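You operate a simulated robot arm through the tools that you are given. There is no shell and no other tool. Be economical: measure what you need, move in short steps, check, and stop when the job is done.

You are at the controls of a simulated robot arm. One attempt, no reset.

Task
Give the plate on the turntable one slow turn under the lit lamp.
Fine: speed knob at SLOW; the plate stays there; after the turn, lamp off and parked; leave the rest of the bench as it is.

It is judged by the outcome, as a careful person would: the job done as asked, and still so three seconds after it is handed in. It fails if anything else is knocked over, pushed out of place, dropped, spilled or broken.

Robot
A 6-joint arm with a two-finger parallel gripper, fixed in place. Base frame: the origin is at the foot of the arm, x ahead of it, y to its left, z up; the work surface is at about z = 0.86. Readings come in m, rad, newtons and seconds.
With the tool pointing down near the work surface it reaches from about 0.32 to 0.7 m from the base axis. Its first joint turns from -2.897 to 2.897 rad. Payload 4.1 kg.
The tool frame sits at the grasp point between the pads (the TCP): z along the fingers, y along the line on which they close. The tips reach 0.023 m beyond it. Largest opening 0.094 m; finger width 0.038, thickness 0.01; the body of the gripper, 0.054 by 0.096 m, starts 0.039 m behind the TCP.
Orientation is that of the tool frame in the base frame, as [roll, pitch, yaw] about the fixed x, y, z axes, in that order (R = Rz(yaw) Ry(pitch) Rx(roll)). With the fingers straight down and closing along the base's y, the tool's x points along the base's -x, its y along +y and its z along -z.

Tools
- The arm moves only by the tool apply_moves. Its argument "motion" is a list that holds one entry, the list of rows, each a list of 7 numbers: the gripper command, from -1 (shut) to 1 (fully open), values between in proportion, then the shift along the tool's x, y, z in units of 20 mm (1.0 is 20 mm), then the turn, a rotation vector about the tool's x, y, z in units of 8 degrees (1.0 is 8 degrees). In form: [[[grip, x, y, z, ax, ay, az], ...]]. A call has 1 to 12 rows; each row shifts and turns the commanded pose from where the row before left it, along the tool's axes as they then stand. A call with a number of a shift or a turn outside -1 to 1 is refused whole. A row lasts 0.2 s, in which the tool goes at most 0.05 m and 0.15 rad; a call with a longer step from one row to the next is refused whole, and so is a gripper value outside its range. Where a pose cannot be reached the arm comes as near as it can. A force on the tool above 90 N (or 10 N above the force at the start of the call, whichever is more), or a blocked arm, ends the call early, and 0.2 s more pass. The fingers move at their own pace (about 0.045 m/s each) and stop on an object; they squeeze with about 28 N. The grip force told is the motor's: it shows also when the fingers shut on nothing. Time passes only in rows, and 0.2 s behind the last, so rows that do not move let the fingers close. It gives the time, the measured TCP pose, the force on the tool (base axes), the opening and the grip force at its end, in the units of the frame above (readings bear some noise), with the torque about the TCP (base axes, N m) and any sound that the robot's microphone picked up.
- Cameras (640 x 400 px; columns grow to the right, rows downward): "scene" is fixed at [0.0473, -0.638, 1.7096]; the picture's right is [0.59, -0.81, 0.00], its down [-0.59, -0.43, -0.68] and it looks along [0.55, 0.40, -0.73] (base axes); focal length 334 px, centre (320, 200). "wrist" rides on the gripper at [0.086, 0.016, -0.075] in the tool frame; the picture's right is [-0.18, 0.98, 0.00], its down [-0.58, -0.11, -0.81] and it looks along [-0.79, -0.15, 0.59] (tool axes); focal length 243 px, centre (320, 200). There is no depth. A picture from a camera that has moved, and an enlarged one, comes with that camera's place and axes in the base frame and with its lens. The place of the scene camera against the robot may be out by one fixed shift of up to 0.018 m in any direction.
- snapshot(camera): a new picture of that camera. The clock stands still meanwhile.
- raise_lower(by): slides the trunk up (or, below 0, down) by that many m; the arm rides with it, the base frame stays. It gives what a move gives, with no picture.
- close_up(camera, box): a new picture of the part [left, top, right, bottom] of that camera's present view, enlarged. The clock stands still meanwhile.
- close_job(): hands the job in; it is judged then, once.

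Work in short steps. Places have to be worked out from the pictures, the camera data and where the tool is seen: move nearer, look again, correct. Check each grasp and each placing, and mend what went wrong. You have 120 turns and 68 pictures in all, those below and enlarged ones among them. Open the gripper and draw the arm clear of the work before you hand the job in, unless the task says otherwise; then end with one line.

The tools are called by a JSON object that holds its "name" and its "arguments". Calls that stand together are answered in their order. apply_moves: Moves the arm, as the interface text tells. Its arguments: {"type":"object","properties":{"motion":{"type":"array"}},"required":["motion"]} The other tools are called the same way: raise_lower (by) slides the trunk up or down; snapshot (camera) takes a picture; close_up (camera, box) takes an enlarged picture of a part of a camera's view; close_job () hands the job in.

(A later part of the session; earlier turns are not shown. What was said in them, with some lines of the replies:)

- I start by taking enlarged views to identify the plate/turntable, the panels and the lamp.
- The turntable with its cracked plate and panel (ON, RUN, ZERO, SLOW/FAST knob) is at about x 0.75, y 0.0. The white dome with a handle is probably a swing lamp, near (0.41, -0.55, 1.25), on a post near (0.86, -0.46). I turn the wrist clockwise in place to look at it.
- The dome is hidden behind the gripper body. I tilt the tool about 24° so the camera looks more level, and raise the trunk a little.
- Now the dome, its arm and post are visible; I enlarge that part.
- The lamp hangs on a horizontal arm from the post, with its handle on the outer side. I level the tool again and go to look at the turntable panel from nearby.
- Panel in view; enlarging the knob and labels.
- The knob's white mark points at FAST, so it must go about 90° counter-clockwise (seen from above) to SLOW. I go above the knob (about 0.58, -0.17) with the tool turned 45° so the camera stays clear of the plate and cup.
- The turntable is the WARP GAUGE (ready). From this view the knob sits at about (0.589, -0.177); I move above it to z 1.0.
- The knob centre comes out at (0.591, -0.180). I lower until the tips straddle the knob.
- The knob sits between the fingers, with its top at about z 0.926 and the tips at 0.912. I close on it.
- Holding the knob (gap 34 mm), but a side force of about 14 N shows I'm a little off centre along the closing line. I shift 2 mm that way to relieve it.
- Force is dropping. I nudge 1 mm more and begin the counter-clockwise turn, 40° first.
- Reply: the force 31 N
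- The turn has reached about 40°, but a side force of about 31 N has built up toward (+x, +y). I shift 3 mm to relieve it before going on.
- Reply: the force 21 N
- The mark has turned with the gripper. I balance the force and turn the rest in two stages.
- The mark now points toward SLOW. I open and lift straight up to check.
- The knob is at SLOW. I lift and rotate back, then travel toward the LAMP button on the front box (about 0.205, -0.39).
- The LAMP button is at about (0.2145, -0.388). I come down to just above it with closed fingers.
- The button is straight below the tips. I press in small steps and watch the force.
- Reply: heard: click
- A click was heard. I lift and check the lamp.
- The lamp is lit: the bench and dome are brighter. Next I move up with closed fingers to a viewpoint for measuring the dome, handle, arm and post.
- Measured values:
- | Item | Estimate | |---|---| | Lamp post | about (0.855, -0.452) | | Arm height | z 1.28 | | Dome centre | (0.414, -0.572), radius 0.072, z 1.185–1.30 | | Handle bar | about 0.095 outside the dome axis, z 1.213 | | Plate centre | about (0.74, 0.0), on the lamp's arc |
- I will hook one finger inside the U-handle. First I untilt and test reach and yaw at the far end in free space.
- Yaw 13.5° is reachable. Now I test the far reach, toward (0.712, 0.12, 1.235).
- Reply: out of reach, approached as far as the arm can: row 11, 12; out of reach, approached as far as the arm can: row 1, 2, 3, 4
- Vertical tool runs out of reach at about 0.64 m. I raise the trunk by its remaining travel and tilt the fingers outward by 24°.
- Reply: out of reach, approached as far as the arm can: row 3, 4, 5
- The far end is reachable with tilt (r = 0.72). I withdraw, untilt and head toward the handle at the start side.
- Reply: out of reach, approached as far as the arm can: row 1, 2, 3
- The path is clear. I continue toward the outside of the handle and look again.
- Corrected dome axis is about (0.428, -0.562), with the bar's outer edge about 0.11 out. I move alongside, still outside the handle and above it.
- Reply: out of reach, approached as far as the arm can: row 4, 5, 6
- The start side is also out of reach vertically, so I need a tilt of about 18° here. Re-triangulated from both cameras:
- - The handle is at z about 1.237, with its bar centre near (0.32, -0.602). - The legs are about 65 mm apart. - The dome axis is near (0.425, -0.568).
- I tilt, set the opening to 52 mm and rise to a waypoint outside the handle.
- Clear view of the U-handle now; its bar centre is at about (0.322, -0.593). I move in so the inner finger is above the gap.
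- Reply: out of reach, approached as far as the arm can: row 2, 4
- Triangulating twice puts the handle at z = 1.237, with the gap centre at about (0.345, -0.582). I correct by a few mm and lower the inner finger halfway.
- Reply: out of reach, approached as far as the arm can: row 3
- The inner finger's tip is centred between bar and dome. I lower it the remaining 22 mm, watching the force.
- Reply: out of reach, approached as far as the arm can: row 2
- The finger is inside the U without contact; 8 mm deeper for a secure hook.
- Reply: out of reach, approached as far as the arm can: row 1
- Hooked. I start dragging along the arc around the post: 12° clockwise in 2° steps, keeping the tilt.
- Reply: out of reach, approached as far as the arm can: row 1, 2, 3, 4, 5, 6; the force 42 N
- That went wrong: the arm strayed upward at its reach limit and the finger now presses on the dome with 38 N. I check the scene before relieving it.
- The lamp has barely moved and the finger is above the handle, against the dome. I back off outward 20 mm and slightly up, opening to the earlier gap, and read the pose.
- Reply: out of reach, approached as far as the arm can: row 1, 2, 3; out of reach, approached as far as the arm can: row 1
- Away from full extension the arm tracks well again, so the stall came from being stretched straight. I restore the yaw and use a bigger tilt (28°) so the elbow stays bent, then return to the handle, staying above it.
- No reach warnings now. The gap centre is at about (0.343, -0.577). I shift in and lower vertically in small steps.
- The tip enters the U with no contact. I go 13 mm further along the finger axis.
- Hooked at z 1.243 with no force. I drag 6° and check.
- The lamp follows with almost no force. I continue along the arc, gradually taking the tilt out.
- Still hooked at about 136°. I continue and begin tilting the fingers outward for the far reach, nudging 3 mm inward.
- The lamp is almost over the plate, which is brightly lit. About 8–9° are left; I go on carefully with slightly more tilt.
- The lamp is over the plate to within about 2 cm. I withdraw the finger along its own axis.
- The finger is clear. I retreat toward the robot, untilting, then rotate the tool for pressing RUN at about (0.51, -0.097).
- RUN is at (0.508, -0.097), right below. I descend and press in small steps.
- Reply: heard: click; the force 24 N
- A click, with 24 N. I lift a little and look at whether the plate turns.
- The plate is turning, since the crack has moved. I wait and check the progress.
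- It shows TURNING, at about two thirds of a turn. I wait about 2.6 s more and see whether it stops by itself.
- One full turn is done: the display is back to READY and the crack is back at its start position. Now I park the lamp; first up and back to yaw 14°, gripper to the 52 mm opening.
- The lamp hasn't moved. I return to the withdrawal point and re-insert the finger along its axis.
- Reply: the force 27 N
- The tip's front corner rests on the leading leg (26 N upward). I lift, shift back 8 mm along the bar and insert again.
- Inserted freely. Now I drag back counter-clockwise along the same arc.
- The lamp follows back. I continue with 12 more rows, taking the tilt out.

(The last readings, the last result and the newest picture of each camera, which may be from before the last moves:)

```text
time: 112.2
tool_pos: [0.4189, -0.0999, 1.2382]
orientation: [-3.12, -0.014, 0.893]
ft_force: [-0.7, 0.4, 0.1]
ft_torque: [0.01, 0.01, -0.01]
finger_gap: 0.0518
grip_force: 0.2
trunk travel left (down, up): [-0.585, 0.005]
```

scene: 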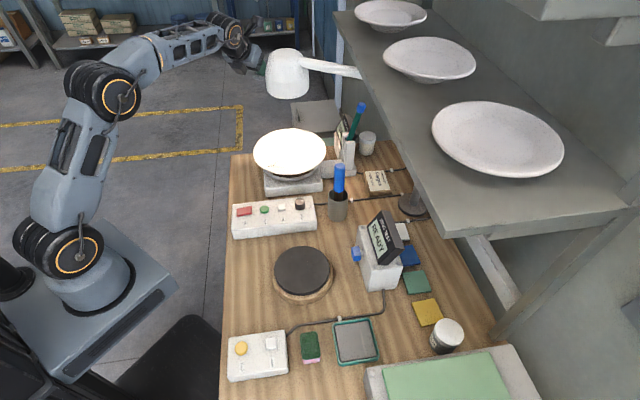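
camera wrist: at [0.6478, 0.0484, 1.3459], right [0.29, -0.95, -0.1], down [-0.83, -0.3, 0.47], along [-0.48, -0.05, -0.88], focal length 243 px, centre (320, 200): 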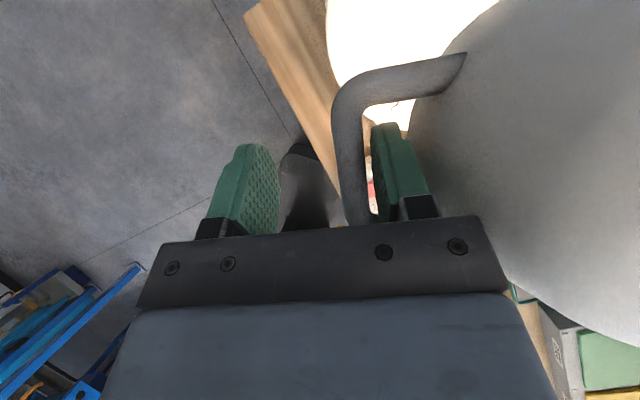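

{"name": "apply_moves", "arguments": {"motion": [[[0.1, -0.972, 0.02, 0, 0, 0, -0.25], [0.1, -0.972, 0.02, 0, 0, 0, -0.25], [0.1, -0.972, 0.02, 0, 0, 0, -0.25], [0.1, -0.972, 0.02, 0, 0, 0, -0.25], [0.1, -0.972, 0.02, 0, 0, 0, -0.25], [0.1, -0.972, 0.02, 0, 0, 0, -0.25], [0.1, -0.972, 0.02, 0, 0, 0, -0.25], [0.1, -0.972, 0.02, 0, 0, 0, -0.25], [0.1, -0.972, 0.02, 0, 0, 0, -0.25], [0.1, -0.972, 0.02, 0, 0, 0, -0.25], [0.1, -0.972, 0.02, 0, 0, 0, -0.25]]]}}

{"name": "snapshot", "arguments": {"camera": "wrist"}}

```text
time: 114.6
tool_pos: [0.3202, -0.2878, 1.235]
orientation: [-3.126, -0.019, 1.276]
ft_force: [0.1, 0.1, -0.3]
ft_torque: [0.0, -0.01, -0.01]
finger_gap: 0.0516
grip_force: 0.1
trunk travel left (down, up): [-0.585, 0.005]
```

```text
6 pictures are left
camera wrist: at [0.3625, -0.2117, 1.312], right [0.89, -0.46, -0.02], down [-0.27, -0.54, 0.8], along [-0.38, -0.7, -0.6], focal length 243 px, centre (320, 200)
```

wrist: 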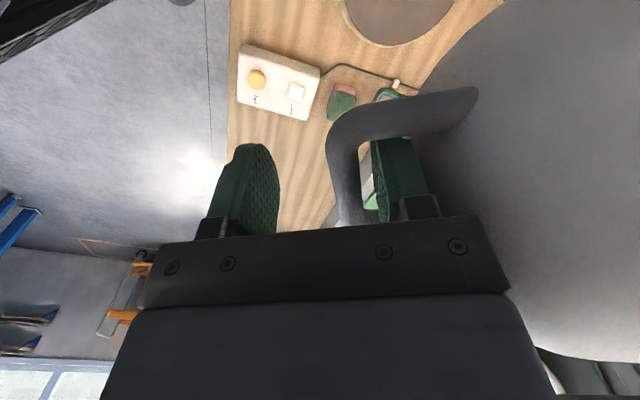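

On track (162.9°). I continue 22° back, reintroducing the tilt toward the parked side.

{"name": "apply_moves", "arguments": {"motion": [[[0.1, -0.972, 0.02, -0.045, 0.005, -0.143, -0.25], [0.1, -0.972, 0.02, -0.025, 0, -0.358, -0.25], [0.1, -0.971, 0.02, 0.024, -0.0125, -0.358, -0.25], [0.1, -0.967, 0.02, 0.072, -0.025, -0.358, -0.249], [0.1, -0.961, 0.02, 0.12, -0.037, -0.358, -0.247], [0.1, -0.953, 0.02, 0.168, -0.05, -0.358, -0.245], [0.1, -0.942, 0.02, 0.215, -0.062, -0.358, -0.242], [0.1, -0.929, 0.02, 0.262, -0.074, -0.358, -0.239], [0.1, -0.913, 0.02, 0.308, -0.086, -0.358, -0.235], [0.1, -0.895, 0.02, 0.354, -0.097, -0.358, -0.23], [0.1, -0.875, 0.02, 0.398, -0.109, -0.358, -0.225]]]}}

```text
time: 117.0
tool_pos: [0.2995, -0.4981, 1.2385]
orientation: [-3.115, 0.493, 1.674]
ft_force: [0.8, -0.6, 0.5]
ft_torque: [0.01, -0.01, -0.01]
finger_gap: 0.0518
grip_force: 0.0
trunk travel left (down, up): [-0.585, 0.005]
```

{"name": "apply_moves", "arguments": {"motion": [[[0.1, -0.856, 0.02, 0.46, -0.118, 0, -0.2], [0.1, -0.856, 0.02, 0.46, -0.118, 0, -0.2], [0.1, -0.856, 0.02, 0.46, -0.118, 0, -0.2], [0.1, -0.856, 0.02, 0.46, -0.118, 0, -0.2]]]}}

{"name": "close_up", "arguments": {"camera": "scene", "box": [320, 180, 480, 310]}}

```text
time: 118.0
tool_pos: [0.3117, -0.575, 1.2383]
orientation: [-3.122, 0.489, 1.799]
ft_force: [-0.2, 0.0, 0.1]
ft_torque: [0.0, 0.0, -0.01]
finger_gap: 0.0515
grip_force: 0.1
trunk travel left (down, up): [-0.585, 0.005]
```

```text
3.08 times, centred on (400, 245) of scene
camera zoom: at [0.0473, -0.638, 1.7096], right [0.59, -0.81, 0.0], down [-0.59, -0.43, -0.68], along [0.55, 0.4, -0.73], focal length 1029 px, centre (74, 62)
```

zoom: 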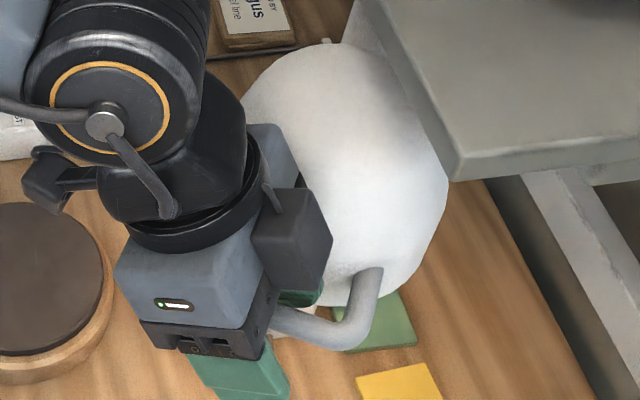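

Compared with the start view, the lamp is about 1.5° (about 14 mm at the handle) short of its original place. I finish that with one small step.

{"name": "apply_moves", "arguments": {"motion": [[[0.1, -0.32, 0, 0.17, -0.045, 0, -0.08], [0.1, -0.32, 0, 0.17, -0.045, 0, -0.08], [0.1, 0, 0, 0, 0, 0, 0]]]}}

{"name": "close_up", "arguments": {"camera": "scene", "box": [320, 180, 480, 310]}}

```text
time: 118.8
tool_pos: [0.3157, -0.5884, 1.2393]
orientation: [-3.124, 0.488, 1.822]
ft_force: [-0.6, -0.5, -0.6]
ft_torque: [-0.02, -0.01, 0.01]
finger_gap: 0.0521
grip_force: 0.0
trunk travel left (down, up): [-0.585, 0.005]
```

```text
3.08 times, centred on (400, 245) of scene
camera zoom: at [0.0473, -0.638, 1.7096], right [0.59, -0.81, 0.0], down [-0.59, -0.43, -0.68], along [0.55, 0.4, -0.73], focal length 1029 px, centre (74, 62)
```

zoom: 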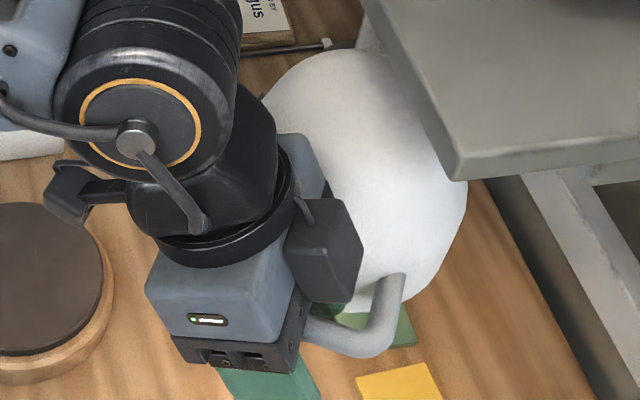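

The lamp is back exactly at its starting position. I withdraw the finger along its axis and move outward, away from the dome.

{"name": "apply_moves", "arguments": {"motion": [[[0.1, 0, 0, -0.5, 0, 0, 0], [0.1, 0, 0, -0.6, 0, 0, 0], [0.1, 0, 0, -0.7, 0, 0, 0], [0.1, 0, 0, -0.7, 0, 0, 0], [0.1, 0, -0.8, 0, 0, 0, 0], [0.1, 0, -1, 0, 0, 0, 0], [0.1, 0, -1, 0, 0, 0, 0]]]}}

{"name": "apply_moves", "arguments": {"motion": [[[-1, 0.9, -0.4, -0.3, 0, 0, 0], [-1, 0.9, -0.4, -0.3, 0, 0, 0], [-1, 0.9, 0, -0.3, 0, 0.9, 0], [-1, 0.9, 0, -0.3, 0, 0.9, 0], [-1, 0.9, 0, 0, 0, 0.9, 0], [-1, 0.9, 0, 0, 0, 0.8, 0]]]}}

```text
time: 120.4
tool_pos: [0.2552, -0.5794, 1.2838]
orientation: [-3.124, 0.489, 1.825]
ft_force: [0.4, 0.3, 0.5]
ft_torque: [0.01, 0.03, 0.0]
finger_gap: 0.0517
grip_force: 0.0
trunk travel left (down, up): [-0.585, 0.005]
```

```text
time: 121.8
tool_pos: [0.2126, -0.4746, 1.268]
orientation: [-3.125, 0.0, 1.815]
ft_force: [-0.4, 0.1, -0.7]
ft_torque: [-0.01, -0.01, 0.01]
finger_gap: 0.0002
grip_force: 28.0
trunk travel left (down, up): [-0.585, 0.005]
```

Clear of the lamp. I go above the LAMP button (0.2147, -0.388).

{"name": "apply_moves", "arguments": {"motion": [[[-1, 0.35, 0.096, 1, 0, 0, 0], [-1, 0.35, 0.096, 1, 0, 0, 0], [-1, 0.35, 0.096, 1, 0, 0, 0], [-1, 0.35, 0.096, 1, 0, 0, 0], [-1, 0.35, 0.096, 1, 0, 0, 0], [-1, 0.35, 0.096, 1, 0, 0, 0], [-1, 0.35, 0.096, 1, 0, 0, 0], [-1, 0.35, 0.096, 1, 0, 0, 0], [-1, 0.35, 0.096, 1, 0, 0, 0], [-1, 0.35, 0.096, 1, 0, 0, 0], [-1, 0.35, 0.096, 1, 0, 0, 0], [-1, 0.35, 0.096, 1, 0, 0, 0]]]}}

{"name": "apply_moves", "arguments": {"motion": [[[-1, 0, 0, 1, 0, 0, 0], [-1, 0, 0, 1, 0, 0, 0], [-1, 0, 0, 0.8, 0, 0, 0], [-1, 0, 0, 0, 0, 0, 0]]]}}

{"name": "snapshot", "arguments": {"camera": "wrist"}}

```text
time: 124.4
tool_pos: [0.2102, -0.3907, 1.0283]
orientation: [-3.123, 0.002, 1.815]
ft_force: [-0.2, 0.4, 0.4]
ft_torque: [0.0, -0.01, 0.01]
finger_gap: 0.0
grip_force: 27.7
trunk travel left (down, up): [-0.585, 0.005]
```

```text
time: 125.4
tool_pos: [0.2102, -0.3903, 0.9726]
orientation: [-3.124, 0.0, 1.814]
ft_force: [-0.7, -0.1, -0.3]
ft_torque: [-0.01, 0.02, 0.0]
finger_gap: 0.0002
grip_force: 27.8
trunk travel left (down, up): [-0.585, 0.005]
```

```text
3 pictures are left
camera wrist: at [0.2069, -0.3015, 1.0469], right [1.0, 0.06, -0.02], down [0.05, -0.59, 0.81], along [0.04, -0.81, -0.59], focal length 243 px, centre (320, 200)
```

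wrist: 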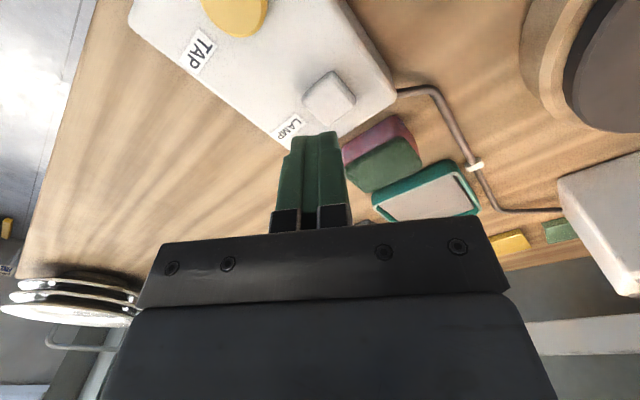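

The button is at (0.2153, -0.386). I correct 5 mm and press as before.

{"name": "apply_moves", "arguments": {"motion": [[[-1, 0.13, 0.27, 0, 0, 0, 0], [-1, 0, 0, 0.8, 0, 0, 0], [-1, 0, 0, 0.6, 0, 0, 0], [-1, 0, 0, 0.3, 0, 0, 0], [-1, 0, 0, 0.2, 0, 0, 0], [-1, 0, 0, 0.2, 0, 0, 0]]]}}

```text
time: 126.8
tool_pos: [0.2131, -0.3859, 0.9294]
orientation: [-3.126, 0.0, 1.814]
ft_force: [0.8, 0.1, 2.8]
ft_torque: [-0.02, -0.05, 0.0]
finger_gap: 0.0
grip_force: 28.6
trunk travel left (down, up): [-0.585, 0.005]
heard: click
```

A click. I lift clear, back toward the robot side, and open.

{"name": "apply_moves", "arguments": {"motion": [[[-1, 0, 0, -0.6, 0, 0, 0], [-1, 0, 0, -1, 0, 0, 0], [-1, 0, 0, -1, 0, 0, 0], [-1, 0, 0, -1, 0, 0, 0], [1, 0.8, 0, -1, 0, 0, 0], [1, 0.8, 0, -1, 0, 0, 0], [1, 0.8, 0, -1, 0, 0, 0], [1, 0.8, 0, -1, 0, 0, 0], [1, 0.8, 0, -1, 0, 0, 0], [1, 0.8, 0, -1, 0, 0, 0], [1, 0.8, 0, -1, 0, 0, 0], [1, 0.8, 0, -1, 0, 0, 0]]]}}

{"name": "snapshot", "arguments": {"camera": "scene"}}

```text
time: 129.4
tool_pos: [0.1863, -0.2609, 1.1617]
orientation: [-3.124, 0.0, 1.815]
ft_force: [-0.3, -0.1, 0.4]
ft_torque: [0.02, 0.0, -0.03]
finger_gap: 0.0941
grip_force: 0.0
trunk travel left (down, up): [-0.585, 0.005]
```

```text
2 pictures are left
```

scene: 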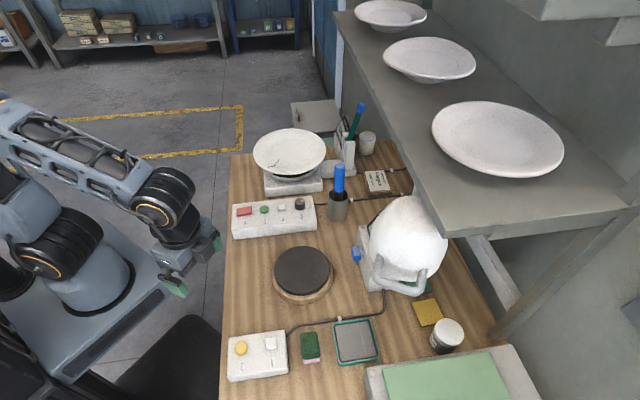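

The lamp is off and parked, and the plate is in place. One last check of the turntable, display and knob.

{"name": "close_up", "arguments": {"camera": "scene", "box": [220, 120, 400, 240]}}

```text
3.33 times, centred on (310, 180) of scene
camera zoom: at [0.0473, -0.638, 1.7096], right [0.59, -0.81, 0.0], down [-0.59, -0.43, -0.68], along [0.55, 0.4, -0.73], focal length 1115 px, centre (353, 267)
```

zoom: 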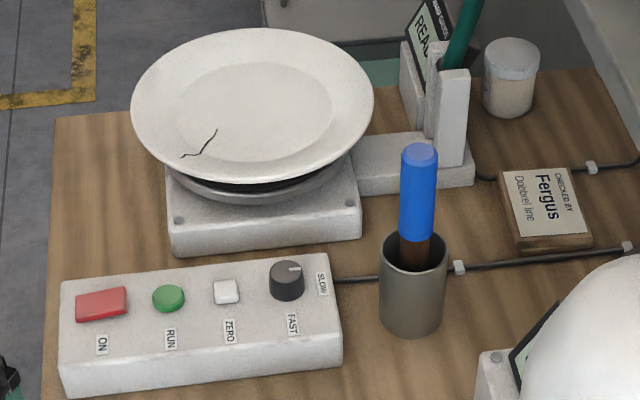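

The knob is at SLOW, the gauge reads READY, the plate is back where it started, and the rest of the bench looks unchanged. The arm is clear with the gripper open, so I hand the job in.

{"name": "close_job", "arguments": {}}

```text
The job is handed in.
```

The plate made one slow turn under the lit lamp with the knob at SLOW and is still on the turntable; the lamp is off and parked, and the rest of the bench looks as it was.
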